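You operate a simulated robot arm through the tools that you are given. There is no shell and no other tool. Be economical: measure what you need, move in short steps, check, and stop when the job is done.

You are at the controls of a simulated two-armed robot. One attempt, no reset.

Task
Take the white wool piece on the top of the gauge table and put it away on the top of the tall carton. Take the yellow dust bag on the top of the gauge table and put it away on the top of the low table. Put the grey chalk stick on the top of the fitting table away on the top of the board stack. Fetch the purple socket box and set it on the top of the timber table. Turn the teal dial to 12. Put the purple clip carton on the top of the parts table. Put the brown clip carton on the shelf of the gauge table. Put the can labelled "W257" from the top of the fitting table on the top of the gauge table and the can marked "W527" on the shelf of the rack table. Put two of the rubble pieces from the top of the timber table on the right end of the rack table. Take the teal pad on the top of the filler table and put it away on the top of the timber table. Take the yellow scoop and put it on the table marked boxes. Do these in any order. Set down upright: white wool piece, yellow dust bag, grey chalk stick, purple clip carton, brown clip carton, can, teal pad.

The check looks at the end state, three seconds after you hand in, the way a careful person would. Anything else that was tipped, shoved, dropped, spilled or broken makes it a failure.

Robot
Two 7-joint arms with two-finger parallel grippers on one trunk, on a base that drives. Base frame: it is fixed to the floor where the robot stands at the start and does not move with it; the origin is under the middle of the robot, x ahead of it, y to its left, z up. Lengths are in mm, angles in rad, forces in N, time in s.
The left shoulder is at the start at [50, 168, 1132], the right one opposite. With the tool pointing down near the work surface each hand reaches from about 100 to 640 mm from the robot's upright axis, wherever it stands, measured 20 degrees to its own side. Places, roughly: blue can, brown can, teal can [0, 1750, 750]; brown clip carton [0, 1750, 750]; grey chalk stick (3x3x11 cm) [700, 1700, 900]; purple clip carton [0, 1750, 750]; purple socket box (6x6x5 cm) [500, 1700, 800]; right end of the rack table (20x40 cm) [-2280, 2240, 800]; rubble piece (4x5x3 cm) [-700, 1700, 800]; rubble piece (5x4x3 cm) [-1100, 1700, 800]; shelf of the gauge table [600, -400, 300]; shelf of the rack table [-3100, 2300, 300]; table marked BOXES [-6000, -400, 700]; teal dial [200, 1700, 800]; teal pad (5x4x6 cm) [-6700, 2300, 700]; top of the board stack [-1300, -4700, 300]; top of the gauge table (124x24 cm) [480, -420, 800]; top of the low table [-3600, -7900, 600]; top of the parts table [-3900, -1100, 800]; top of the tall carton [-2400, -8600, 600]; top of the timber table [-1200, 2000, 800]; white wool piece (12x6x8 cm) [500, -100, 800]; yellow dust bag [500, -500, 750]; yellow scoop (12x11x20 cm) [-6700, 2100, 800]. Payload 1.57 kg a hand.
Tool frame (each hand has its own): the origin (TCP) lies between the finger pads and is the grasp point; the fingertips stand 30 mm ahead of it; z points along the fingers, y is the line along which they close. The gripper opens to 80 mm. The fingers are 17 mm wide and 12 mm thick; the gripper's body (40 by 82 mm) begins 80 mm behind the TCP.
Orientation is that of the tool frame in the base frame, as a unit quaternion [x, y, z, w]. With the fingers straight down and closing along the base's y, the tool's x points along the base's -x, its y along +y and its z along -z.

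Tools
- The arms move only by the tool servo_tool. It takes "left_motion", "right_motion" or both (then of equal length, played together; a hand with none holds still); each is a list of rows, each a list of 7 numbers: the shift along the tool's x, y, z in units of 250 mm (1.0 is 250 mm), then the turn, a rotation vector about the tool's x, y, z in units of 60 degrees (1.0 is 60 degrees), then the opening, from 0 (shut) to 1 (fully open). In form: [[dx, dy, dz, ax, ay, az, fingers], ...]. A call has 1 to 12 rows; each row is the pose to reach, as a shift and turn from the pose commanded when the call began, along the tool's axes at that moment. A call with a number of a shift or a turn outside -1 to 1 is refused whole. A row lasts 0.2 s, in which the tool goes at most 50 mm and 0.15 rad; a call with a longer step from one row to the next is refused whole, and so is a gripper value outside its range. Where a pose cannot be reached the arm comes as near as it can. A force on the tool above 40 N (or 10 N above the force at the start of the call, whichever is more), or a blocked arm, ends the call early, and 0.2 s more pass. Each finger travels about 45 mm/s and halts on what it meets, pressing with about 42 N; the grip force reading is that of the motor and also rises with nothing between the fingers. The clock runs only during rows and for 0.2 s after the last one: add rows that repeat a pose to give the fingers time. It gives the time, the measured TCP pose, the force on the tool (base axes), the opening and the grip force at its end, in the units of the frame above (readings bear some noise), with the torque about the TCP (base axes, N m) and any sound that the robot's microphone picked up, and new pictures: "views" is both (left out), scene, wrist or none (wrist: the cameras of the hands that moved).
- Cameras (640 x 400 px; columns grow to the right, rows downward): "scene" is now at [113.2, -41, 1330.2]; the picture's right is [-0.49, -0.87, 0.00], its down [-0.59, 0.33, -0.74] and it looks along [0.64, -0.36, -0.68] (base axes); focal length 235 px, centre (320, 200). "left" rides on the left gripper at [72, 7, -122] in its tool frame; the picture's right is [-0.09, 1.00, 0.00], its down [-0.84, -0.08, -0.54] and it looks along [-0.54, -0.05, 0.84] (tool axes); focal length 238 px, centre (320, 200). "right" rides on the right gripper at [72, -7, -122] in its tool frame; the picture's right is [0.09, 1.00, 0.00], its down [-0.84, 0.08, -0.54] and it looks along [-0.54, 0.05, 0.84] (tool axes); focal length 238 px, centre (320, 200). There is no depth. A picture from a camera that has moved, and an enlarged one, comes with that camera's place and axes in the base frame and with its lens.
- slide_trunk(by): slides the trunk up (or, below 0, down) by that many mm; the arms and the scene camera ride with it, the base frame stays. It gives what a move gives, with no picture.
- base_move(legs): drives the robot by 1 to 6 legs, each [ahead, left, turn to the left] in mm, mm and rad, along the robot's own axes; the way and the turn of a leg run together, so that a leg with both is an arc; at most 1500 mm and 3.142 rad a leg. The arms and the cameras ride along, it lands a little off, and it stops where it bumps. It gives what a move gives, and a new picture of the scene camera.
- aim_head(pan, tilt): turns the head with the scene camera to pan (to the left, within 1.396 rad either way) and tilt (down, from -0.506 to 1.204), counted from straight ahead of the robot. It gives what a move gives, and a new picture of the scene camera.
- zoom(camera, box): a new picture of the part [left, top, right, bottom] of that camera's present view, enlarged. The clock stands still meanwhile.
- job_done(): hands the job in; it is judged then, once.

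Work in short steps. Places have to be worked out from the pictures, the camera data and where the tool is seen: move nearer, look again, correct. Check each grasp and each placing, and mend what went wrong. You have 577 turns and 360 pictures in all, those below and enlarged ones among them. Open the grippers and draw the arms clear of the work before you hand the job in, unless the task says otherwise; then end with one line.

The tools are called as name(argument=value, ...) on one line, values as JSON. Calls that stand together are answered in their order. servo_tool: Moves the arms, as the interface text tells. Its arguments: {"type":"object","properties":{"left_motion":{"type":"array","items":{"type":"array","items":{"type":"number"}}},"right_motion":{"type":"array","items":{"type":"array","items":{"type":"number"}}},"views":{"type":"string","enum":["both","scene","wrist","none"]}},"required":[]} The other tools are called the same way: slide_trunk (by) slides the trunk up or down; base_move (legs) drives the base; aim_head (pan, tilt) turns the head that bears the scene camera; zoom (camera, box) takes an enlarged picture of a part of a camera's view; job_done () hands the job in.

At the start:

```text
time: 0.0
left_ee_pos: [459.4, -3.0, 1112.8]
left_orientation: [-0.001, 1.0, 0.0, 0.0]
left_ft_force: [0.0, -0.2, 0.5]
left_ft_torque: [0.0, 0.03, 0.0]
left_finger_gap: 79.6
left_finger_force: 0.0
right_ee_pos: [313.3, -354.6, 1120.7]
right_orientation: [0.001, 1.0, 0.001, 0.0]
right_ft_force: [-0.1, -0.5, 0.1]
right_ft_torque: [-0.05, 0.03, 0.0]
right_finger_gap: 80.1
right_finger_force: 0.1
trunk travel left (down, up): [-300.0, 143.0]
robot x, y, heading: [-1.7, -0.5, -0.001]
head pan, tilt: [-0.508, 0.745]
```

scene: 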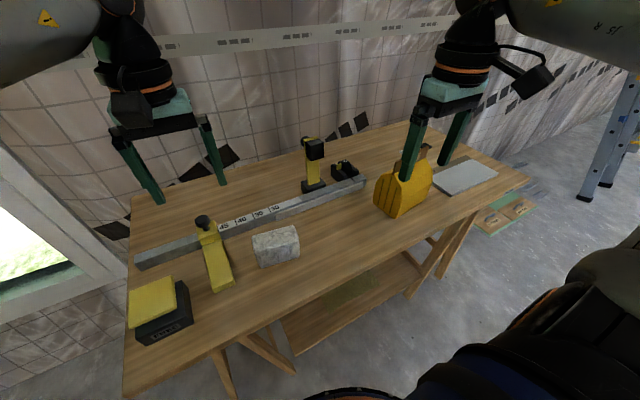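
right: 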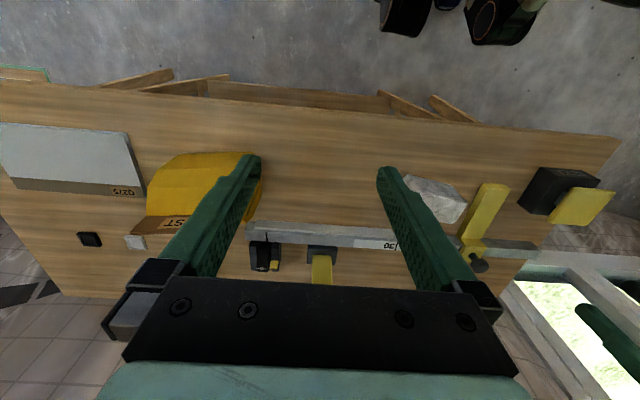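
left: 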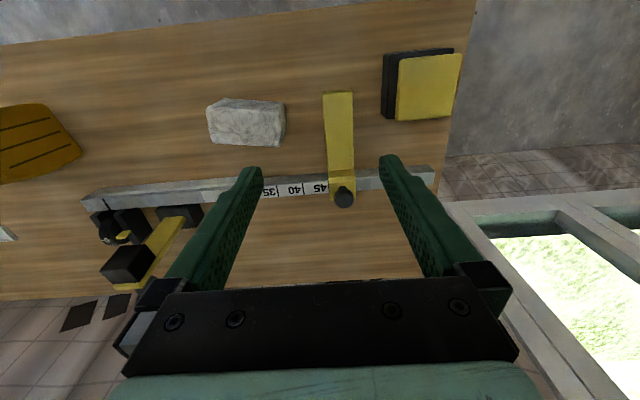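

I'll look to the left toward the fitting table before driving.

aim_head(pan=1.35, tilt=0.4)

```text
time: 1.8
left_ee_pos: [459.0, -2.0, 1113.4]
left_orientation: [0.001, 1.0, -0.001, 0.0]
left_ft_force: [0.2, -0.6, 0.4]
left_ft_torque: [-0.04, -0.02, -0.01]
left_finger_gap: 80.0
left_finger_force: 0.0
right_ee_pos: [314.0, -356.5, 1122.2]
right_orientation: [0.002, 1.0, 0.0, -0.001]
right_ft_force: [0.0, -0.3, 0.3]
right_ft_torque: [0.0, 0.02, 0.02]
right_finger_gap: 79.9
right_finger_force: 0.0
trunk travel left (down, up): [-300.0, 143.0]
robot x, y, heading: [-0.6, -3.0, -0.0]
head pan, tilt: [1.349, 0.4]
camera scene: at [61.0, 89.8, 1360.8], right [0.98, -0.22, 0.0], down [-0.09, -0.38, -0.92], along [0.2, 0.9, -0.39], focal length 235 px, centre (320, 200)
```

scene: 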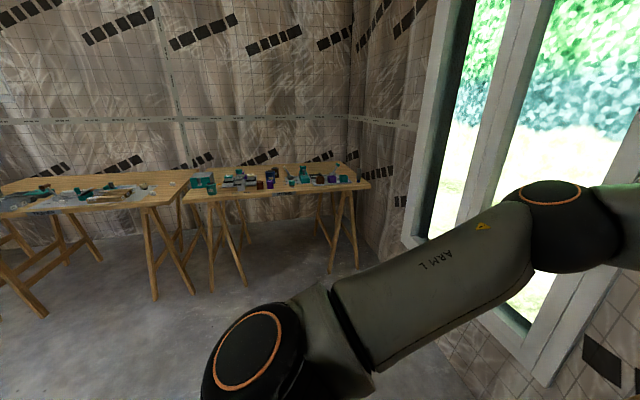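

The fitting table is at about x -500..830 with its front edge near y 1620–1700. I back off, turn left and drive toward it.

base_move(legs=[[-200, 0, 0], [0, 0, 1.571], [900, -300, 0]])

aim_head(pan=0, tilt=0.6)

```text
time: 11.8
left_ee_pos: [106.4, 1353.2, 1113.2]
left_orientation: [0.707, -0.707, 0.0, 0.0]
left_ft_force: [0.3, -0.3, -0.6]
left_ft_torque: [-0.03, -0.03, -0.01]
left_finger_gap: 80.1
left_finger_force: 0.0
right_ee_pos: [459.3, 1207.0, 1121.1]
right_orientation: [-0.706, 0.708, 0.0, 0.0]
right_ft_force: [-0.6, -0.3, 0.5]
right_ft_torque: [-0.01, -0.01, -0.03]
right_finger_gap: 80.3
right_finger_force: 0.2
trunk travel left (down, up): [-300.0, 143.0]
robot x, y, heading: [105.2, 891.2, 1.571]
head pan, tilt: [1.349, 0.4]
camera scene: at [14.2, 952.9, 1360.8], right [0.22, 0.98, 0.0], down [0.38, -0.09, -0.92], along [-0.9, 0.2, -0.39], focal length 235 px, centre (320, 200)
```

scene: 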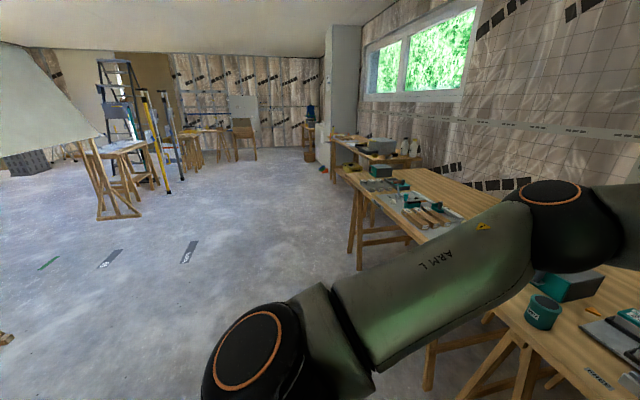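

```text
time: 13.3
left_ee_pos: [107.5, 1351.8, 1113.4]
left_orientation: [-0.707, 0.707, -0.001, 0.0]
left_ft_force: [-0.4, -0.3, 0.8]
left_ft_torque: [-0.01, 0.02, 0.01]
left_finger_gap: 79.9
left_finger_force: 0.1
right_ee_pos: [459.4, 1207.1, 1122.2]
right_orientation: [-0.706, 0.708, 0.0, 0.001]
right_ft_force: [0.3, 0.4, -0.1]
right_ft_torque: [0.0, -0.01, 0.02]
right_finger_gap: 80.1
right_finger_force: 0.0
trunk travel left (down, up): [-300.0, 143.0]
robot x, y, heading: [104.8, 893.8, 1.565]
head pan, tilt: [0.0, 0.6]
camera scene: at [104.5, 1020.6, 1342.6], right [1.0, 0.0, 0.0], down [0.0, -0.56, -0.83], along [0.0, 0.83, -0.56], focal length 235 px, centre (320, 200)
```

scene: 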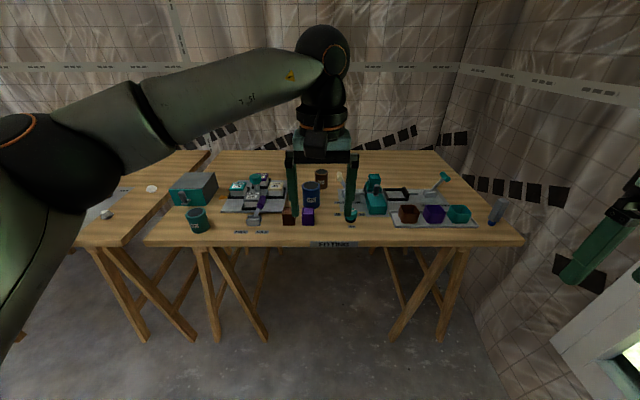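

The fitting table front edge is at y≈1613. I drive nearer and look at the items.

base_move(legs=[[250, -150, 0.006]])

aim_head(pan=0, tilt=0.75)

zoom(camera="scene", box=[130, 130, 370, 280])

zoom(camera="scene", box=[330, 130, 570, 280])

```text
time: 15.2
left_ee_pos: [253.4, 1599.5, 1114.0]
left_orientation: [0.709, -0.705, 0.0, 0.0]
left_ft_force: [0.1, 0.5, -0.1]
left_ft_torque: [0.01, -0.01, 0.0]
left_finger_gap: 79.9
left_finger_force: 0.0
right_ee_pos: [606.8, 1455.3, 1121.3]
right_orientation: [0.707, -0.707, 0.0, 0.001]
right_ft_force: [0.0, 0.1, 0.5]
right_ft_torque: [-0.01, 0.01, -0.02]
right_finger_gap: 80.0
right_finger_force: 0.0
trunk travel left (down, up): [-300.0, 143.0]
robot x, y, heading: [253.2, 1136.6, 1.576]
head pan, tilt: [0.0, 0.6]
camera scene: at [253.0, 1267.5, 1342.5], right [1.0, 0.0, 0.0], down [0.0, -0.57, -0.82], along [0.0, 0.82, -0.57], focal length 235 px, centre (320, 200)
```

scene: 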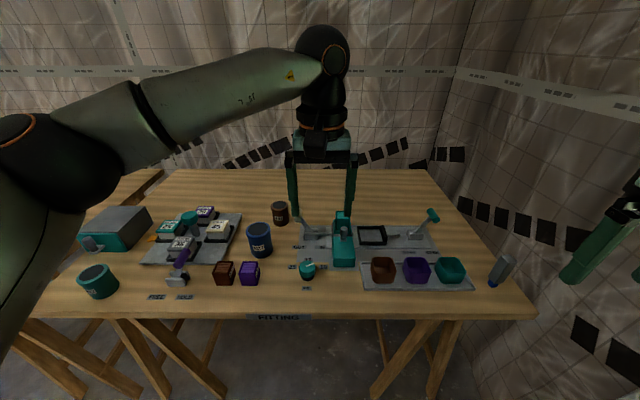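

```text
time: 15.9
left_ee_pos: [253.0, 1598.6, 1113.1]
left_orientation: [0.709, -0.705, -0.001, 0.0]
left_ft_force: [0.0, -0.9, 0.6]
left_ft_torque: [0.0, 0.0, 0.02]
left_finger_gap: 80.0
left_finger_force: 0.1
right_ee_pos: [605.8, 1454.8, 1121.1]
right_orientation: [0.708, -0.707, 0.0, 0.0]
right_ft_force: [-0.4, -1.1, 0.4]
right_ft_torque: [0.01, -0.01, -0.01]
right_finger_gap: 80.0
right_finger_force: 0.1
trunk travel left (down, up): [-300.0, 143.0]
robot x, y, heading: [253.7, 1139.2, 1.574]
head pan, tilt: [0.0, 0.75]
camera scene: at [252.7, 1261.5, 1329.8], right [1.0, 0.0, 0.0], down [0.0, -0.68, -0.73], along [0.0, 0.73, -0.68], focal length 235 px, centre (320, 200)
```

scene: 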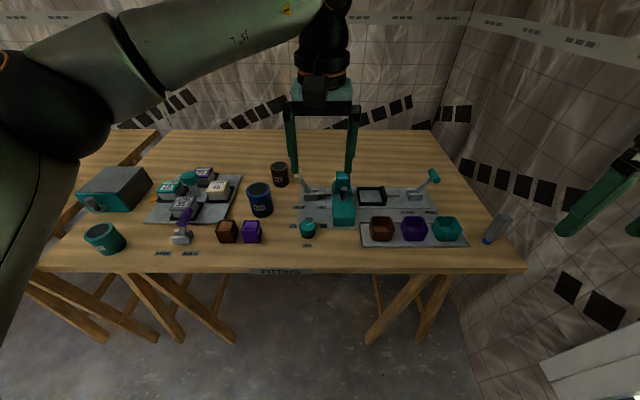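

```text
2.67 times, centred on (250, 205) of scene
camera zoom: at [252.7, 1261.5, 1329.8], right [1.0, 0.0, 0.0], down [0.0, -0.68, -0.73], along [0.0, 0.73, -0.68], focal length 626 px, centre (507, 187)
```

zoom: 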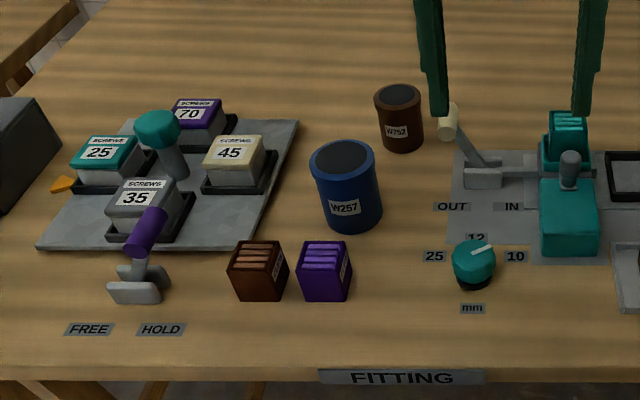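

```text
2.67 times, centred on (450, 205) of scene
camera zoom: at [252.7, 1261.5, 1329.8], right [1.0, 0.0, 0.0], down [0.0, -0.68, -0.73], along [0.0, 0.73, -0.68], focal length 626 px, centre (-27, 187)
```

zoom: 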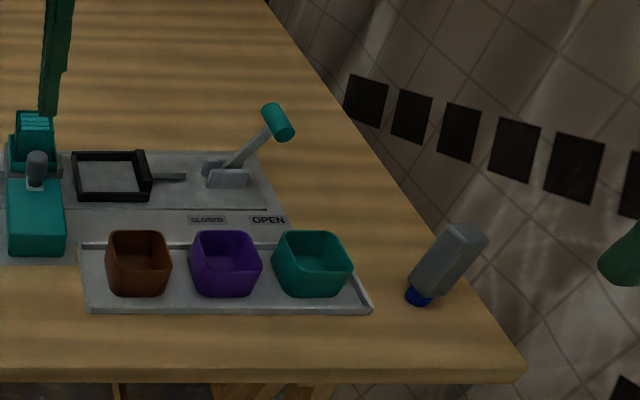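

I see the cans, cartons, dial, and chalk stick. I move closer and view the dial from the left wrist camera.

base_move(legs=[[110, 0, 0]])

zoom(camera="left", box=[0, 0, 640, 400])

```text
time: 17.1
left_ee_pos: [253.3, 1709.8, 1112.8]
left_orientation: [0.709, -0.705, -0.001, 0.0]
left_ft_force: [0.0, 0.2, -0.3]
left_ft_torque: [-0.02, -0.03, 0.01]
left_finger_gap: 79.6
left_finger_force: 0.1
right_ee_pos: [606.6, 1566.2, 1121.7]
right_orientation: [0.708, -0.706, 0.0, 0.001]
right_ft_force: [-0.2, -0.2, -0.8]
right_ft_torque: [-0.02, -0.01, 0.01]
right_finger_gap: 79.9
right_finger_force: 0.0
trunk travel left (down, up): [-300.0, 143.0]
robot x, y, heading: [250.0, 1250.0, 1.572]
head pan, tilt: [0.0, 0.75]
camera scene: at [252.2, 1373.2, 1329.6], right [1.0, 0.0, 0.0], down [0.0, -0.68, -0.73], along [0.0, 0.73, -0.68], focal length 235 px, centre (320, 200)
```

scene: 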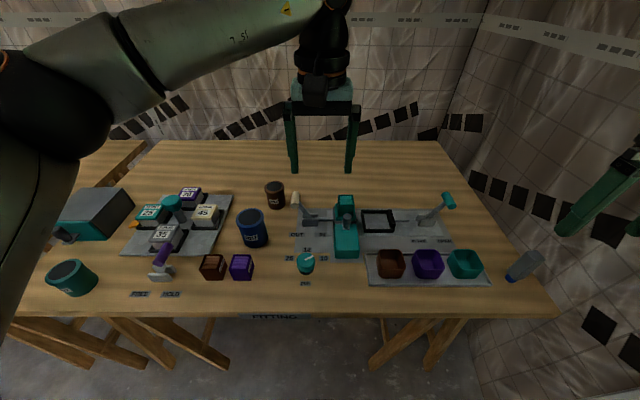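

```text
1.00 times, centred on (320, 200) of left (not enlarged: the box is as wide or as high as the picture)
camera zoom: at [246.1, 1638.8, 1235.3], right [-1.0, 0.09, 0.0], down [0.07, 0.84, 0.54], along [0.05, 0.54, -0.84], focal length 238 px, centre (320, 200)
```

zoom: 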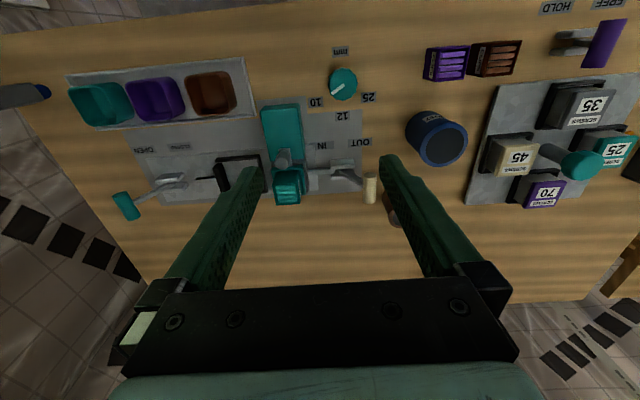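

I enlarge the dial to read the pointer.

zoom(camera="left", box=[283, 40, 403, 130])

zoom(camera="left", box=[390, 0, 640, 156])

zoom(camera="scene", box=[30, 170, 210, 310])

```text
4.44 times, centred on (343, 85) of left
camera zoom: at [246.1, 1638.8, 1235.3], right [-1.0, 0.09, 0.0], down [0.07, 0.84, 0.54], along [0.05, 0.54, -0.84], focal length 1059 px, centre (218, 711)
```

zoom: 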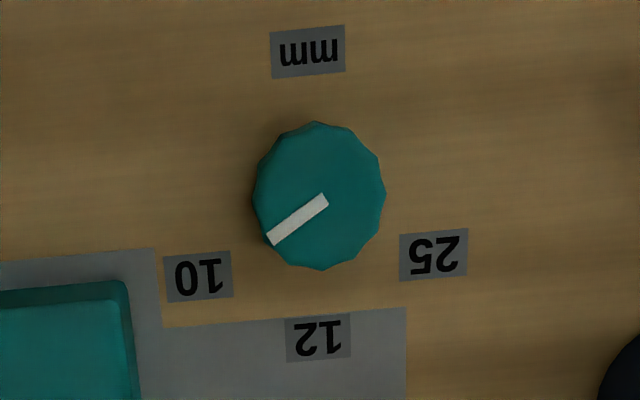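

```text
2.56 times, centred on (515, 78) of left
camera zoom: at [246.1, 1638.8, 1235.3], right [-1.0, 0.09, 0.0], down [0.07, 0.84, 0.54], along [0.05, 0.54, -0.84], focal length 610 px, centre (-179, 512)
```

zoom: 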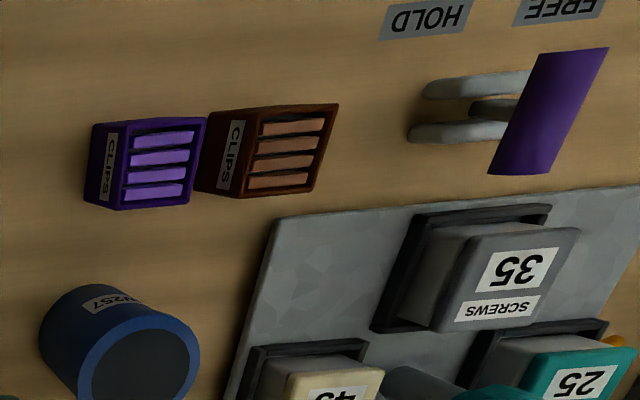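

```text
2.86 times, centred on (120, 240) of scene
camera zoom: at [252.2, 1373.2, 1329.6], right [1.0, 0.0, 0.0], down [0.0, -0.68, -0.73], along [0.0, 0.73, -0.68], focal length 671 px, centre (891, 86)
```

zoom: 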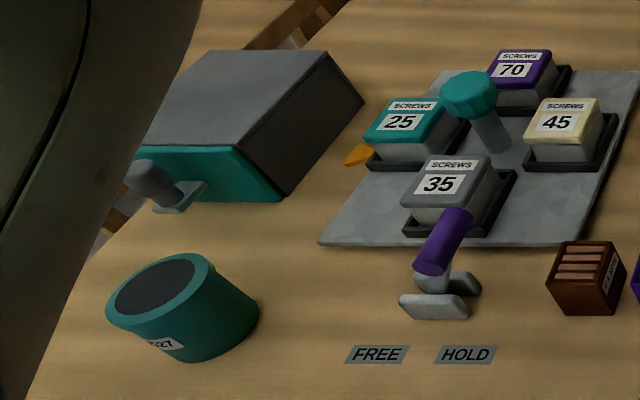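

The table top is at z≈800, the knob centre at about (218, 1689), top at 840, with the pointer at 10. It must turn about 57° counter-clockwise. I lower the left hand over the knob, then check.

servo_tool(left_motion=[[0.04, 0.07, 0.15, 0, 0, 0, 1], [0.084, 0.143, 0.33, 0, 0, 0, 1], [0.084, 0.143, 0.53, 0, 0, 0, 1], [0.084, 0.143, 0.7, 0, 0, 0, 1], [0.084, 0.143, 0.7, 0, 0, 0, 1]], views="wrist")

```text
time: 18.4
left_ee_pos: [217.8, 1688.7, 938.4]
left_orientation: [0.709, -0.705, 0.001, -0.001]
left_ft_force: [-0.2, -0.3, -0.2]
left_ft_torque: [0.04, 0.02, 0.01]
left_finger_gap: 80.1
left_finger_force: 0.1
right_ee_pos: [605.7, 1565.8, 1121.3]
right_orientation: [0.708, -0.707, 0.0, 0.0]
right_ft_force: [-0.6, -0.6, 0.9]
right_ft_torque: [-0.01, 0.05, 0.0]
right_finger_gap: 80.0
right_finger_force: 0.0
trunk travel left (down, up): [-300.0, 143.0]
robot x, y, heading: [253.0, 1247.9, 1.577]
head pan, tilt: [0.0, 0.75]
camera left: at [211.4, 1616.7, 1060.9], right [-1.0, 0.09, 0.0], down [0.07, 0.84, 0.54], along [0.05, 0.54, -0.84], focal length 238 px, centre (320, 200)
```

left: 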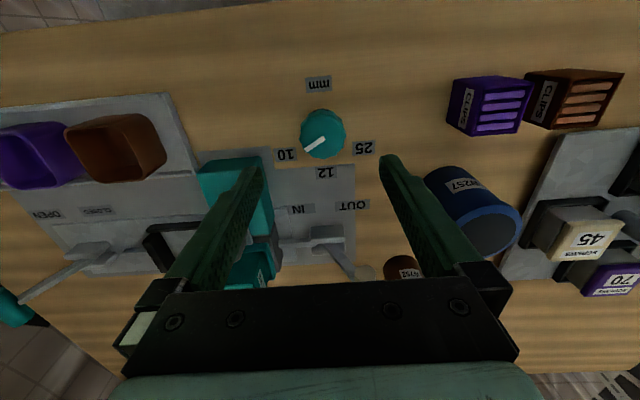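

The knob is exactly under the hand. I descend, grip it and check.

servo_tool(left_motion=[[0, 0, 0.18, 0, 0, 0, 1], [0, 0, 0.37, 0, 0, 0, 1], [0, 0, 0.37, 0, 0, 0, 0.6], [0, 0, 0.37, 0, 0, 0, 0.4], [0, 0, 0.37, 0, 0, 0, 0.3], [0, 0, 0.37, 0, 0, 0, 0.3]], views="wrist")

```text
time: 19.8
left_ee_pos: [215.7, 1685.7, 844.5]
left_orientation: [0.71, -0.704, -0.001, 0.001]
left_ft_force: [-14.4, -2.1, 0.9]
left_ft_torque: [0.07, 0.26, 0.11]
left_finger_gap: 45.1
left_finger_force: 27.5
right_ee_pos: [604.2, 1564.5, 1122.6]
right_orientation: [0.708, -0.707, 0.0, 0.0]
right_ft_force: [0.3, -0.7, -0.7]
right_ft_torque: [-0.03, 0.02, -0.02]
right_finger_gap: 80.2
right_finger_force: 0.1
trunk travel left (down, up): [-300.0, 143.0]
robot x, y, heading: [253.1, 1252.2, 1.573]
head pan, tilt: [0.0, 0.75]
camera left: at [210.0, 1614.8, 966.8], right [-1.0, 0.08, 0.0], down [0.07, 0.84, 0.54], along [0.04, 0.54, -0.84], focal length 238 px, centre (320, 200)
```

left: 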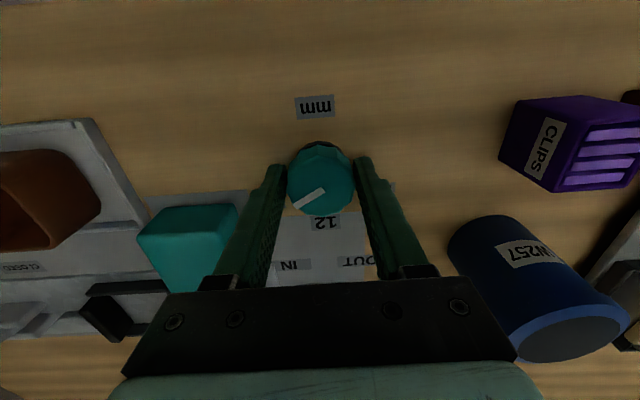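

The knob is held. I turn it counter-clockwise by about 57°.

servo_tool(left_motion=[[0, 0, 0, 0, 0, -0.13, 0.3], [0, 0, 0, 0, 0, -0.26, 0.3], [0, 0, 0, 0, 0, -0.39, 0.3], [0, 0, 0, 0, 0, -0.52, 0.3], [0, 0, 0, 0, 0, -0.65, 0.3], [0, 0, 0, 0, 0, -0.78, 0.3], [0, 0, 0, 0, 0, -0.9, 0.3], [0, 0, 0, 0, 0, -0.96, 0.3], [0, 0, 0, 0, 0, -0.96, 0.3]], views="wrist")

```text
time: 21.8
left_ee_pos: [219.3, 1688.2, 844.2]
left_orientation: [0.961, -0.276, 0.003, 0.001]
left_ft_force: [14.8, -1.8, -26.3]
left_ft_torque: [0.14, -0.43, 0.02]
left_finger_gap: 44.8
left_finger_force: 45.2
right_ee_pos: [607.6, 1566.7, 1122.3]
right_orientation: [0.708, -0.706, 0.0, 0.001]
right_ft_force: [0.1, 0.8, 0.7]
right_ft_torque: [-0.02, 0.0, -0.01]
right_finger_gap: 80.0
right_finger_force: 0.2
trunk travel left (down, up): [-300.0, 143.0]
robot x, y, heading: [249.2, 1254.4, 1.577]
head pan, tilt: [0.0, 0.75]
camera left: at [276.2, 1645.4, 967.2], right [-0.61, -0.79, 0.0], down [-0.67, 0.51, 0.54], along [-0.43, 0.33, -0.84], focal length 238 px, centre (320, 200)
```

left: 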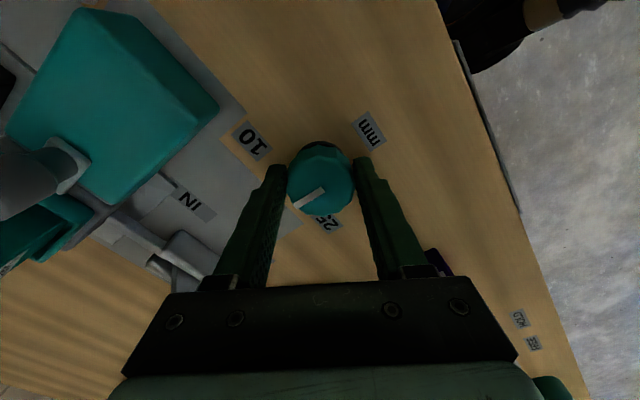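

Turned by 57.5°. I release, rise and turn back to check.

servo_tool(left_motion=[[0, 0, 0, 0, 0, 0, 0.6], [0, 0, 0, 0, 0, 0, 1], [0, 0, 0, 0, 0, 0, 1], [0, 0, -0.15, 0, 0, 0, 1], [0, 0, -0.35, 0, 0, 0.13, 1], [0, 0, -0.55, 0, 0, 0.26, 1], [0, 0, -0.7, 0, 0, 0.39, 1], [0, 0, -0.7, 0, 0, 0.52, 1], [0, 0, -0.7, 0, 0, 0.65, 1], [0, 0, -0.7, 0, 0, 0.78, 1], [0, 0, -0.7, 0, 0, 0.9, 1], [0, 0, -0.7, 0, 0, 0.96, 1]], views="none")

zoom(camera="left", box=[220, 60, 420, 185])

```text
time: 24.4
left_ee_pos: [216.3, 1687.6, 1022.2]
left_orientation: [0.709, -0.705, 0.0, -0.001]
left_ft_force: [0.3, -0.3, 0.4]
left_ft_torque: [-0.02, 0.02, -0.02]
left_finger_gap: 80.0
left_finger_force: 0.1
right_ee_pos: [605.3, 1565.8, 1123.9]
right_orientation: [0.708, -0.706, 0.0, 0.0]
right_ft_force: [-0.6, 0.2, 0.4]
right_ft_torque: [-0.01, 0.01, 0.02]
right_finger_gap: 80.0
right_finger_force: 0.0
trunk travel left (down, up): [-300.0, 143.0]
robot x, y, heading: [253.9, 1252.2, 1.576]
head pan, tilt: [0.0, 0.75]
```

```text
3.20 times, centred on (320, 122) of left
camera zoom: at [209.7, 1616.6, 1143.5], right [-1.0, 0.09, 0.0], down [0.07, 0.84, 0.54], along [0.05, 0.54, -0.84], focal length 763 px, centre (320, 448)
```

zoom: 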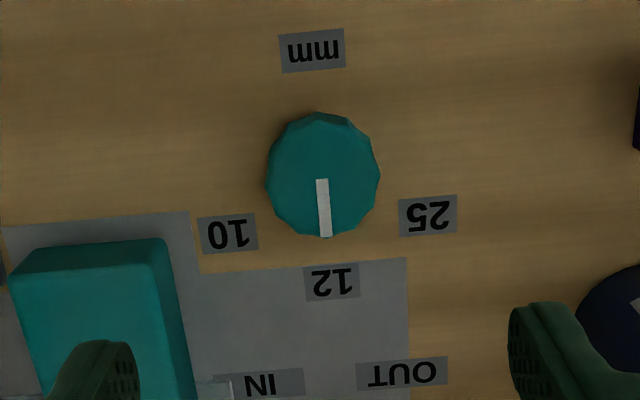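

The pointer is at 12. Next, the cans and cartons: I shift the robot left so both hands can work around x≈20.

base_move(legs=[[0, 220, -0.004]])

zoom(camera="left", box=[0, 0, 640, 400])

```text
time: 26.9
left_ee_pos: [-2.8, 1687.7, 1020.7]
left_orientation: [0.707, -0.707, 0.0, 0.0]
left_ft_force: [-0.2, 0.0, -0.4]
left_ft_torque: [-0.02, -0.05, 0.01]
left_finger_gap: 80.0
left_finger_force: 0.1
right_ee_pos: [386.9, 1563.5, 1122.1]
right_orientation: [-0.707, 0.708, 0.0, 0.0]
right_ft_force: [0.0, 0.0, -0.1]
right_ft_torque: [0.02, 0.01, 0.01]
right_finger_gap: 80.0
right_finger_force: 0.0
trunk travel left (down, up): [-300.0, 143.0]
robot x, y, heading: [29.7, 1248.4, 1.573]
head pan, tilt: [0.0, 0.75]
camera scene: at [31.5, 1371.8, 1329.7], right [1.0, 0.0, 0.0], down [0.0, -0.68, -0.73], along [0.0, 0.73, -0.68], focal length 235 px, centre (320, 200)
```

scene: 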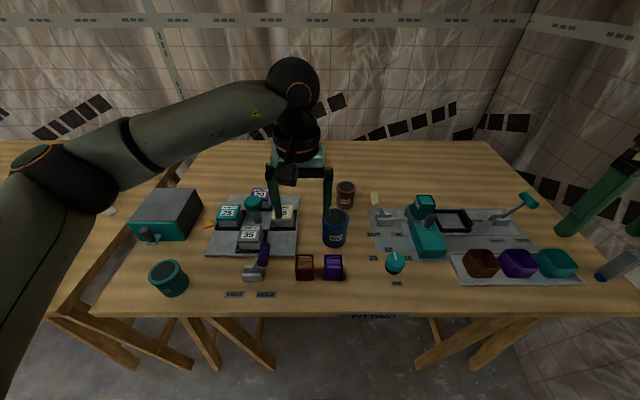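

```text
1.00 times, centred on (320, 200) of left (not enlarged: the box is as wide or as high as the picture)
camera zoom: at [-9.8, 1616.2, 1143.4], right [-1.0, 0.09, 0.0], down [0.08, 0.84, 0.54], along [0.05, 0.54, -0.84], focal length 238 px, centre (320, 200)
```

zoom: 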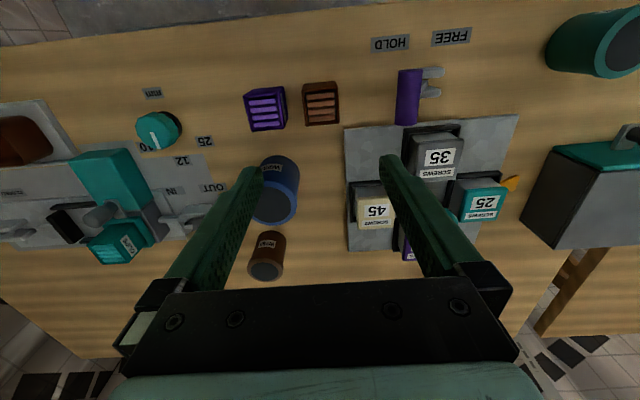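

I first move the purple carton aside (the gap to the brown one is too thin for a finger). I turn the left hand and go above it.

servo_tool(left_motion=[[0, -0.08, 0, 0, 0, -0.14, 1], [0.02, -0.16, 0.06, 0, 0, -0.28, 1], [0.04, -0.24, 0.12, 0, 0, -0.42, 1], [0.055, -0.248, 0.18, 0, 0, -0.56, 1], [0.055, -0.248, 0.24, 0, 0, -0.7, 1], [0.055, -0.248, 0.3, 0, 0, -0.84, 1], [0.055, -0.248, 0.36, 0, 0, -0.97, 1]], views="none")

servo_tool(left_motion=[[0, 0, 0, 0, 0, -0.14, 1], [0, 0, 0, 0, 0, -0.28, 1], [0, 0, 0, 0, 0, -0.42, 1], [0, 0, 0, 0, 0, -0.53, 1], [0, 0, 0, 0, 0, -0.53, 1]], views="wrist")

```text
time: 28.5
left_ee_pos: [59.3, 1672.9, 931.9]
left_orientation: [0.962, -0.272, 0.0, -0.001]
left_ft_force: [0.4, 0.7, -0.6]
left_ft_torque: [-0.01, -0.02, 0.03]
left_finger_gap: 80.1
left_finger_force: 0.1
right_ee_pos: [387.1, 1563.4, 1122.4]
right_orientation: [-0.706, 0.708, -0.001, 0.0]
right_ft_force: [-0.2, -0.9, -0.2]
right_ft_torque: [0.04, 0.0, 0.03]
right_finger_gap: 79.9
right_finger_force: 0.1
trunk travel left (down, up): [-300.0, 143.0]
robot x, y, heading: [31.3, 1248.8, 1.568]
head pan, tilt: [0.0, 0.75]
```

```text
time: 29.7
left_ee_pos: [58.4, 1673.6, 933.2]
left_orientation: [1.0, 0.002, 0.0, 0.0]
left_ft_force: [0.6, -0.3, 0.3]
left_ft_torque: [0.0, 0.0, 0.0]
left_finger_gap: 80.0
left_finger_force: 0.1
right_ee_pos: [386.8, 1564.0, 1123.5]
right_orientation: [-0.707, 0.707, 0.0, 0.0]
right_ft_force: [0.2, -0.2, 0.2]
right_ft_torque: [-0.01, -0.05, -0.02]
right_finger_gap: 80.2
right_finger_force: 0.1
trunk travel left (down, up): [-300.0, 143.0]
robot x, y, heading: [32.5, 1249.7, 1.571]
head pan, tilt: [0.0, 0.75]
camera left: at [130.4, 1668.0, 1054.2], right [-0.09, -1.0, 0.0], down [-0.84, 0.07, 0.54], along [-0.54, 0.05, -0.84], focal length 238 px, centre (320, 200)
```

left: 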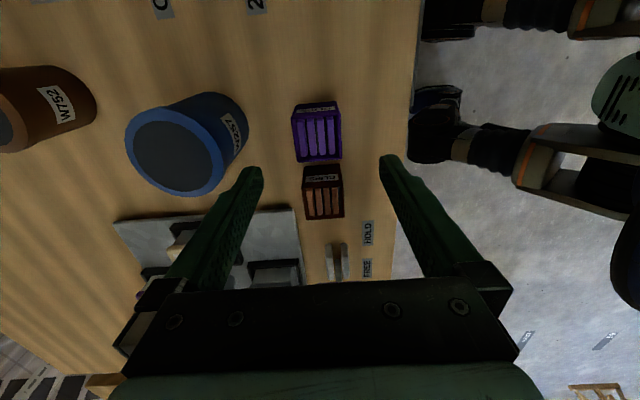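

Purple carton centre ≈ (62, 1677). I descend and grip.

servo_tool(left_motion=[[0.016, -0.012, 0.18, 0, 0, 0, 1], [0.016, -0.012, 0.38, 0, 0, 0, 1], [0.016, -0.012, 0.38, 0, 0, 0, 0.6], [0.016, -0.012, 0.38, 0, 0, 0, 0.4], [0.016, -0.012, 0.38, 0, 0, 0, 0.4], [0.016, -0.012, 0.38, 0, 0, 0, 0.4]], views="wrist")

```text
time: 31.1
left_ee_pos: [63.6, 1675.0, 836.8]
left_orientation: [1.0, 0.001, 0.001, 0.0]
left_ft_force: [0.0, -0.2, 0.8]
left_ft_torque: [0.05, 0.01, 0.02]
left_finger_gap: 41.5
left_finger_force: 27.8
right_ee_pos: [386.0, 1563.7, 1122.2]
right_orientation: [-0.706, 0.708, 0.0, 0.0]
right_ft_force: [-0.1, 0.6, 0.4]
right_ft_torque: [0.0, 0.01, 0.04]
right_finger_gap: 80.1
right_finger_force: 0.1
trunk travel left (down, up): [-300.0, 143.0]
robot x, y, heading: [30.2, 1250.9, 1.571]
head pan, tilt: [0.0, 0.75]
camera left: at [135.5, 1669.1, 958.7], right [-0.09, -1.0, 0.0], down [-0.84, 0.08, 0.54], along [-0.54, 0.05, -0.84], focal length 238 px, centre (320, 200)
```

left: 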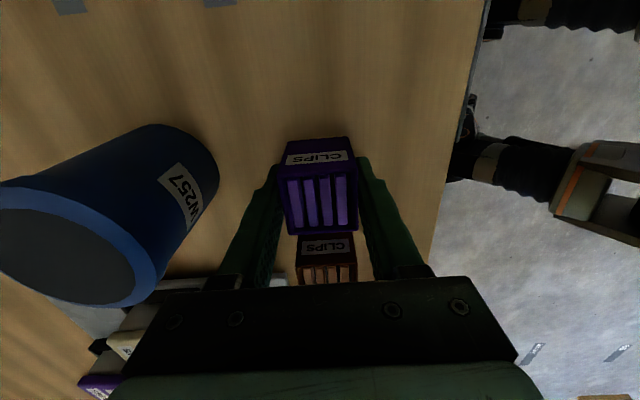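

Held. I lift it slightly, carry it 62 mm to the right, lower and release.

servo_tool(left_motion=[[0, 0, -0.1, 0, 0, 0, 0.4], [0.12, 0, -0.1, 0, 0, 0, 0.4], [0.25, 0, -0.1, 0, 0, 0, 0.4], [0.25, 0, -0.04, 0, 0, 0, 0.4], [0.25, 0, 0.0, 0, 0, 0, 0.4], [0.25, 0, 0.0, 0, 0, 0, 0.7], [0.25, 0, 0.0, 0, 0, 0, 1], [0.25, 0, 0.0, 0, 0, 0, 1], [0.25, 0, -0.2, 0, 0, 0, 1], [0.25, 0, -0.4, 0, 0, 0, 1], [0.25, 0, -0.4, 0, 0, 0, 1]], views="wrist")

```text
time: 33.5
left_ee_pos: [125.7, 1677.0, 937.6]
left_orientation: [1.0, 0.001, 0.0, 0.001]
left_ft_force: [-0.4, -0.9, 0.2]
left_ft_torque: [-0.01, -0.02, -0.01]
left_finger_gap: 80.0
left_finger_force: 0.1
right_ee_pos: [386.7, 1564.9, 1122.8]
right_orientation: [-0.706, 0.708, 0.0, -0.001]
right_ft_force: [-0.3, 0.4, -0.3]
right_ft_torque: [0.02, -0.01, -0.02]
right_finger_gap: 80.0
right_finger_force: 0.2
trunk travel left (down, up): [-300.0, 143.0]
robot x, y, heading: [28.8, 1250.7, 1.57]
head pan, tilt: [0.0, 0.75]
camera left: at [196.5, 1670.7, 1059.7], right [-0.09, -1.0, 0.0], down [-0.84, 0.08, 0.54], along [-0.54, 0.05, -0.84], focal length 238 px, centre (320, 200)
```

left: 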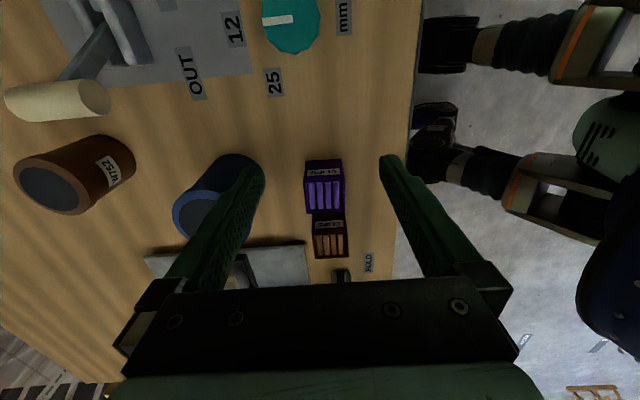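

The carton slipped out (it is still upright at about x 76). I look closer.

zoom(camera="left", box=[260, 130, 400, 280])

```text
2.67 times, centred on (330, 205) of left
camera zoom: at [196.5, 1670.7, 1059.7], right [-0.09, -1.0, 0.0], down [-0.84, 0.08, 0.54], along [-0.54, 0.05, -0.84], focal length 636 px, centre (293, 187)
```

zoom: 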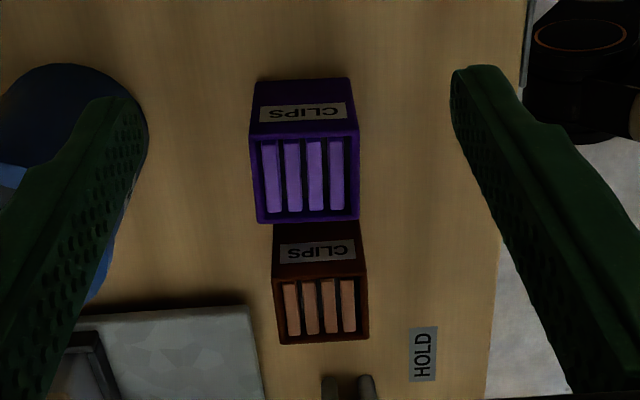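

It stands at about (66, 1677), top z≈852. I regrasp with a full squeeze and lift slowly to test.

servo_tool(left_motion=[[-0.12, 0, 0.0, 0, 0, 0, 1], [-0.24, 0, 0.1, 0, 0, 0, 1], [-0.24, 0, 0.28, 0, 0, 0, 1], [-0.24, 0, 0.42, 0, 0, 0, 1], [-0.24, 0, 0.42, 0, 0, 0, 0.5], [-0.24, 0, 0.42, 0, 0, 0, 0], [-0.24, 0, 0.42, 0, 0, 0, 0], [-0.24, 0, 0.42, 0, 0, 0, 0], [-0.24, 0, 0.42, 0, 0, 0, 0], [-0.24, 0, 0.38, 0, 0, 0, 0], [-0.24, 0, 0.34, 0, 0, 0, 0], [-0.24, 0, 0.3, 0, 0, 0, 0]], views="wrist")

```text
time: 36.1
left_ee_pos: [65.1, 1676.4, 859.7]
left_orientation: [1.0, 0.001, -0.001, 0.0]
left_ft_force: [0.2, 0.5, -1.1]
left_ft_torque: [-0.01, 0.02, 0.01]
left_finger_gap: 41.4
left_finger_force: 42.0
right_ee_pos: [387.5, 1564.3, 1121.9]
right_orientation: [-0.706, 0.708, 0.0, 0.0]
right_ft_force: [0.2, 0.0, -0.7]
right_ft_torque: [-0.01, 0.0, 0.0]
right_finger_gap: 79.9
right_finger_force: 0.1
trunk travel left (down, up): [-300.0, 143.0]
robot x, y, heading: [31.1, 1248.5, 1.568]
head pan, tilt: [0.0, 0.75]
camera left: at [137.0, 1670.7, 982.5], right [-0.09, -1.0, 0.0], down [-0.84, 0.08, 0.54], along [-0.54, 0.05, -0.84], focal length 238 px, centre (320, 200)
```

left: 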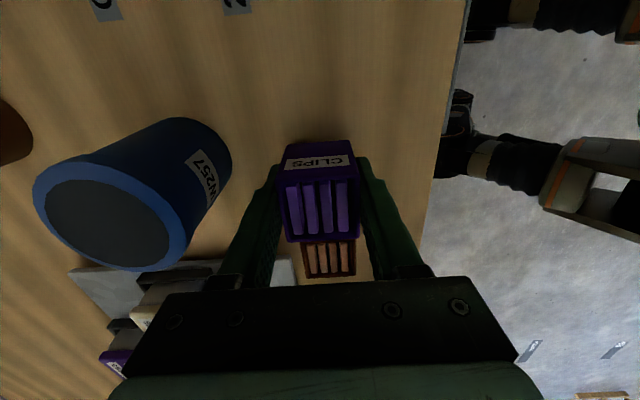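

Lifted now. I carry it 60 mm right, lower, and release.

servo_tool(left_motion=[[0.12, 0, 0, 0, 0, 0, 0], [0.24, 0, 0, 0, 0, 0, 0], [0.24, 0, 0.06, 0, 0, 0, 0], [0.24, 0, 0.11, 0, 0, 0, 0], [0.24, 0, 0.11, 0, 0, 0, 0.5], [0.24, 0, 0.11, 0, 0, 0, 0.8], [0.24, 0, 0.11, 0, 0, 0, 1], [0.24, 0, 0.11, 0, 0, 0, 1], [0.24, 0, -0.1, 0, 0, 0, 1], [0.24, 0, -0.3, 0, 0, 0, 1], [0.24, 0, -0.3, 0, 0, 0, 1]], views="wrist")

```text
refused: row 9 steps farther than a row can; nothing moved
```

servo_tool(left_motion=[[0.12, 0, 0, 0, 0, 0, 0], [0.24, 0, 0, 0, 0, 0, 0], [0.24, 0, 0.06, 0, 0, 0, 0], [0.24, 0, 0.11, 0, 0, 0, 0], [0.24, 0, 0.11, 0, 0, 0, 0.5], [0.24, 0, 0.11, 0, 0, 0, 0.8], [0.24, 0, 0.11, 0, 0, 0, 1], [0.24, 0, 0.11, 0, 0, 0, 1], [0.24, 0, -0.08, 0, 0, 0, 1], [0.24, 0, -0.27, 0, 0, 0, 1], [0.24, 0, -0.3, 0, 0, 0, 1]], views="wrist")

```text
time: 38.5
left_ee_pos: [125.5, 1676.7, 937.0]
left_orientation: [1.0, 0.001, 0.0, -0.001]
left_ft_force: [-0.6, -0.6, -0.7]
left_ft_torque: [0.0, 0.01, 0.0]
left_finger_gap: 80.1
left_finger_force: 0.2
right_ee_pos: [385.5, 1564.2, 1122.2]
right_orientation: [-0.706, 0.708, 0.0, 0.001]
right_ft_force: [0.0, 0.1, 0.5]
right_ft_torque: [-0.02, 0.02, 0.0]
right_finger_gap: 80.1
right_finger_force: 0.0
trunk travel left (down, up): [-300.0, 143.0]
robot x, y, heading: [31.3, 1247.8, 1.569]
head pan, tilt: [0.0, 0.75]
camera left: at [196.9, 1671.6, 1058.9], right [-0.09, -1.0, 0.0], down [-0.84, 0.08, 0.54], along [-0.54, 0.05, -0.84], focal length 238 px, centre (320, 200)
```

left: 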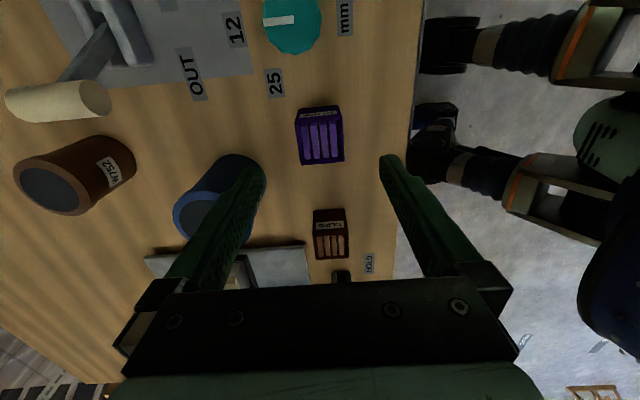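

Purple now stands clear at x≈127. I turn the left hand back and pull it to a pre-grasp in front of the brown carton, then pitch it 60° forward (good for the shelf later).

servo_tool(left_motion=[[0, 0.1, -0.1, 0, 0, 0.14, 1], [-0.1, 0.2, -0.1, 0, 0, 0.28, 1], [-0.2, 0.3, -0.1, 0, 0, 0.42, 1], [-0.3, 0.348, -0.1, 0, 0, 0.56, 1], [-0.4, 0.348, -0.1, 0, 0, 0.7, 1], [-0.512, 0.348, -0.1, 0, 0, 0.84, 1], [-0.512, 0.348, -0.1, 0, 0, 0.97, 1]], views="none")

servo_tool(left_motion=[[0, 0, 0, 0, 0, 0.14, 1], [0, 0, 0, 0, 0, 0.28, 1], [0, 0, 0, 0, 0, 0.42, 1], [0, 0, 0, 0, 0, 0.53, 1], [0, 0, 0, 0, 0, 0.53, 1]], views="none")

servo_tool(left_motion=[[0, 0, 0, 0, -0.14, 0, 1], [0, 0, 0, 0, -0.28, 0, 1], [0, 0, 0.05, 0, -0.42, 0, 1], [0, 0, 0.1, 0, -0.56, 0, 1], [0, 0, 0.15, 0, -0.7, 0, 1], [0, 0, 0.2, 0, -0.84, 0, 1], [0, 0, 0.25, 0, -1, 0, 1], [0, 0, 0.3, 0, -1, 0, 1], [0, 0, 0.3, 0, -1, 0, 1]], views="both")

```text
time: 40.1
left_ee_pos: [-2.4, 1588.7, 962.5]
left_orientation: [0.873, -0.487, 0.001, 0.0]
left_ft_force: [0.6, 0.6, 0.6]
left_ft_torque: [-0.02, 0.04, -0.03]
left_finger_gap: 80.1
left_finger_force: 0.2
right_ee_pos: [386.4, 1565.4, 1123.1]
right_orientation: [-0.707, 0.707, 0.0, 0.0]
right_ft_force: [-0.3, 0.0, -0.2]
right_ft_torque: [0.0, 0.01, -0.02]
right_finger_gap: 80.1
right_finger_force: 0.0
trunk travel left (down, up): [-300.0, 143.0]
robot x, y, heading: [27.5, 1249.6, 1.574]
head pan, tilt: [0.0, 0.75]
```

```text
time: 41.3
left_ee_pos: [-1.5, 1590.4, 960.8]
left_orientation: [0.707, -0.707, 0.0, 0.0]
left_ft_force: [0.9, -0.2, -0.4]
left_ft_torque: [-0.03, -0.02, 0.02]
left_finger_gap: 80.0
left_finger_force: 0.0
right_ee_pos: [387.2, 1563.6, 1121.1]
right_orientation: [-0.707, 0.707, 0.0, 0.001]
right_ft_force: [-1.6, -1.1, -0.9]
right_ft_torque: [-0.01, 0.03, -0.02]
right_finger_gap: 79.9
right_finger_force: 0.0
trunk travel left (down, up): [-300.0, 143.0]
robot x, y, heading: [31.5, 1251.6, 1.576]
head pan, tilt: [0.0, 0.75]
```

```text
refused: row 7 steps farther than a row can; nothing moved
```

The last step was slightly too large; I resend the pitch with smaller steps.

servo_tool(left_motion=[[0, 0, 0, 0, -0.14, 0, 1], [0, 0, 0, 0, -0.28, 0, 1], [0, 0, 0.05, 0, -0.42, 0, 1], [0, 0, 0.1, 0, -0.56, 0, 1], [0, 0, 0.15, 0, -0.7, 0, 1], [0, 0, 0.2, 0, -0.84, 0, 1], [0, 0, 0.25, 0, -0.96, 0, 1], [0, 0, 0.3, 0, -1, 0, 1], [0, 0, 0.3, 0, -1, 0, 1]], views="both")

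```text
time: 43.3
left_ee_pos: [1.7, 1602.6, 907.8]
left_orientation: [0.626, -0.589, -0.347, -0.375]
left_ft_force: [0.4, -0.8, -0.1]
left_ft_torque: [0.0, -0.01, 0.02]
left_finger_gap: 79.7
left_finger_force: 0.1
right_ee_pos: [387.4, 1564.2, 1122.5]
right_orientation: [-0.706, 0.708, 0.0, 0.0]
right_ft_force: [0.8, 0.2, 0.7]
right_ft_torque: [-0.04, 0.03, 0.0]
right_finger_gap: 79.9
right_finger_force: 0.0
trunk travel left (down, up): [-300.0, 143.0]
robot x, y, heading: [29.0, 1248.7, 1.57]
head pan, tilt: [0.0, 0.75]
camera scene: at [31.8, 1371.9, 1329.7], right [1.0, 0.0, 0.0], down [0.0, -0.68, -0.73], along [0.0, 0.73, -0.68], focal length 235 px, centre (320, 200)
camera left: at [-1.8, 1460.7, 903.0], right [-1.0, 0.02, 0.02], down [0.02, -0.08, 1.0], along [0.02, 1.0, 0.08], focal length 238 px, centre (320, 200)
```

scene: 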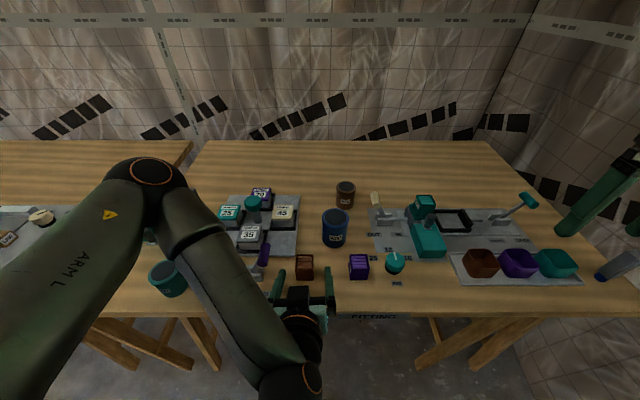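
left: 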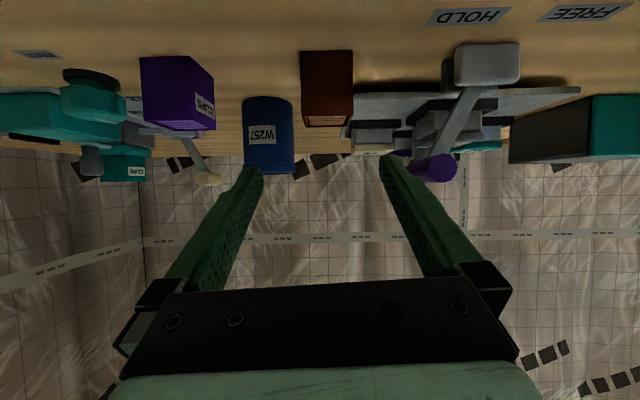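

The arm is near its folding limit but closer targets should be easier. I approach along the tool axis halfway and check the pose.

servo_tool(left_motion=[[0.008, 0.006, 0.1, 0, 0, 0, 1], [0.016, 0.006, 0.2, 0, 0, 0, 1], [0.016, 0.006, 0.2, 0, 0, 0, 1]], views="wrist")

```text
time: 44.0
left_ee_pos: [34.6, 1606.8, 889.0]
left_orientation: [0.621, -0.615, -0.286, -0.393]
left_ft_force: [-0.6, 0.5, -0.2]
left_ft_torque: [0.0, 0.0, 0.0]
left_finger_gap: 80.0
left_finger_force: 0.2
right_ee_pos: [386.8, 1564.2, 1121.5]
right_orientation: [-0.706, 0.708, 0.0, 0.001]
right_ft_force: [-0.2, 0.1, 1.4]
right_ft_torque: [0.01, -0.01, 0.02]
right_finger_gap: 80.0
right_finger_force: 0.1
trunk travel left (down, up): [-300.0, 143.0]
robot x, y, heading: [33.8, 1246.3, 1.571]
head pan, tilt: [0.0, 0.75]
stopped in row 3 (left hand): the arm was blocked; the commanded pose is now the measured one
camera left: at [18.0, 1466.6, 892.0], right [-0.99, 0.11, -0.06], down [-0.06, -0.01, 1.0], along [0.11, 0.99, 0.02], focal length 238 px, centre (320, 200)
```

left: 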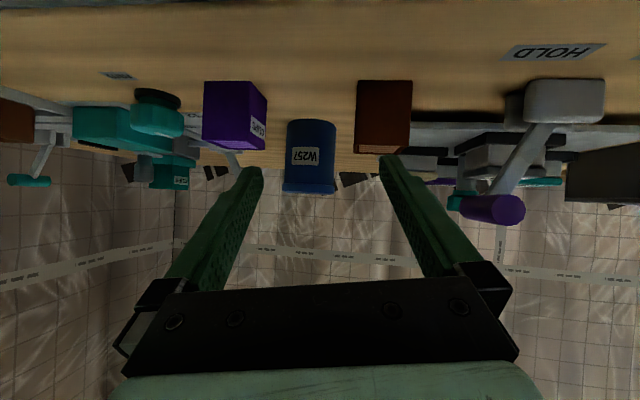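

Blocked at a folded posture. I reduce the pitch to 30°, which suffices for the shelf too, and restore the pose.

servo_tool(left_motion=[[-0.034, 0.036, 0.004, -0.035, 0.115, 0.011, 1], [-0.067, 0.072, 0.009, -0.07, 0.23, 0.023, 1], [-0.1, 0.108, 0.014, -0.105, 0.345, 0.034, 1], [-0.134, 0.144, 0.018, -0.139, 0.459, 0.046, 1], [-0.134, 0.144, 0.018, -0.139, 0.459, 0.046, 1]], views="wrist")

```text
time: 45.2
left_ee_pos: [-3.3, 1631.1, 911.4]
left_orientation: [0.683, -0.683, -0.184, -0.183]
left_ft_force: [-0.3, 0.3, 0.3]
left_ft_torque: [0.02, 0.01, -0.01]
left_finger_gap: 79.9
left_finger_force: 0.0
right_ee_pos: [387.4, 1564.5, 1121.4]
right_orientation: [-0.707, 0.708, 0.0, 0.0]
right_ft_force: [0.1, -0.1, -0.6]
right_ft_torque: [0.0, 0.02, -0.01]
right_finger_gap: 79.9
right_finger_force: 0.1
trunk travel left (down, up): [-300.0, 143.0]
robot x, y, heading: [30.4, 1251.0, 1.573]
head pan, tilt: [0.0, 0.75]
camera left: at [-9.9, 1508.9, 980.8], right [-1.0, 0.08, 0.05], down [0.08, 0.45, 0.89], along [0.05, 0.89, -0.46], focal length 238 px, centre (320, 200)
```

left: 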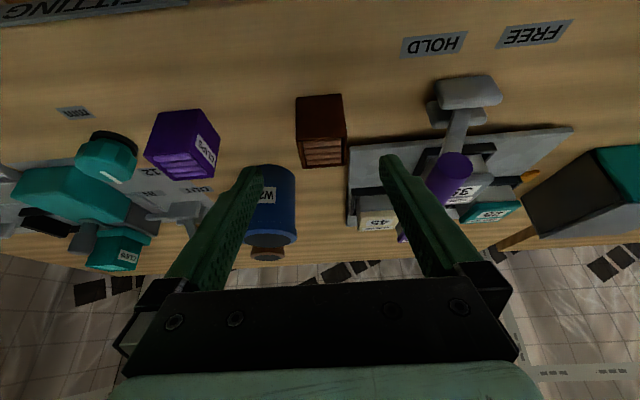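

The pose is exact. Brown carton centre ≈ (-5, 1672). I advance along the tool axis, squeeze, and lift a little.

servo_tool(left_motion=[[0.003, 0.008, 0.12, 0, 0, 0, 1], [0.008, 0.008, 0.24, 0, 0, 0, 1], [0.011, 0.008, 0.347, 0, 0, 0, 1], [0.011, 0.008, 0.347, 0, 0, 0, 0.5], [0.011, 0.008, 0.347, 0, 0, 0, 0], [0.011, 0.008, 0.347, 0, 0, 0, 0], [0.011, 0.008, 0.347, 0, 0, 0, 0], [0.011, 0.008, 0.347, 0, 0, 0, 0], [0.0, 0.008, 0.32, 0, 0, 0, 0], [-0.05, 0.008, 0.25, 0, 0, 0, 0], [-0.1, 0.008, 0.15, 0, 0, 0, 0]], views="wrist")

```text
time: 47.6
left_ee_pos: [-7.5, 1671.3, 890.5]
left_orientation: [0.683, -0.682, -0.185, -0.184]
left_ft_force: [-0.2, 0.3, -0.7]
left_ft_torque: [-0.02, 0.01, 0.0]
left_finger_gap: 41.5
left_finger_force: 42.1
right_ee_pos: [385.8, 1564.1, 1122.2]
right_orientation: [-0.707, 0.708, -0.001, 0.0]
right_ft_force: [0.0, -0.3, -0.5]
right_ft_torque: [0.0, -0.01, 0.01]
right_finger_gap: 79.9
right_finger_force: 0.1
trunk travel left (down, up): [-300.0, 143.0]
robot x, y, heading: [34.0, 1246.4, 1.575]
head pan, tilt: [0.0, 0.75]
camera left: at [-14.0, 1549.3, 960.0], right [-1.0, 0.08, 0.05], down [0.08, 0.45, 0.89], along [0.05, 0.89, -0.46], focal length 238 px, centre (320, 200)
```

left: 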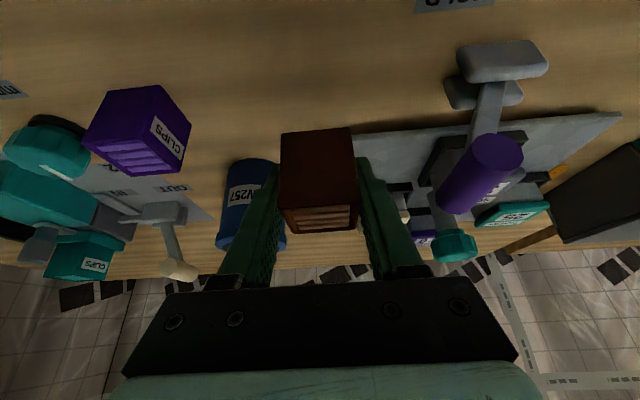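

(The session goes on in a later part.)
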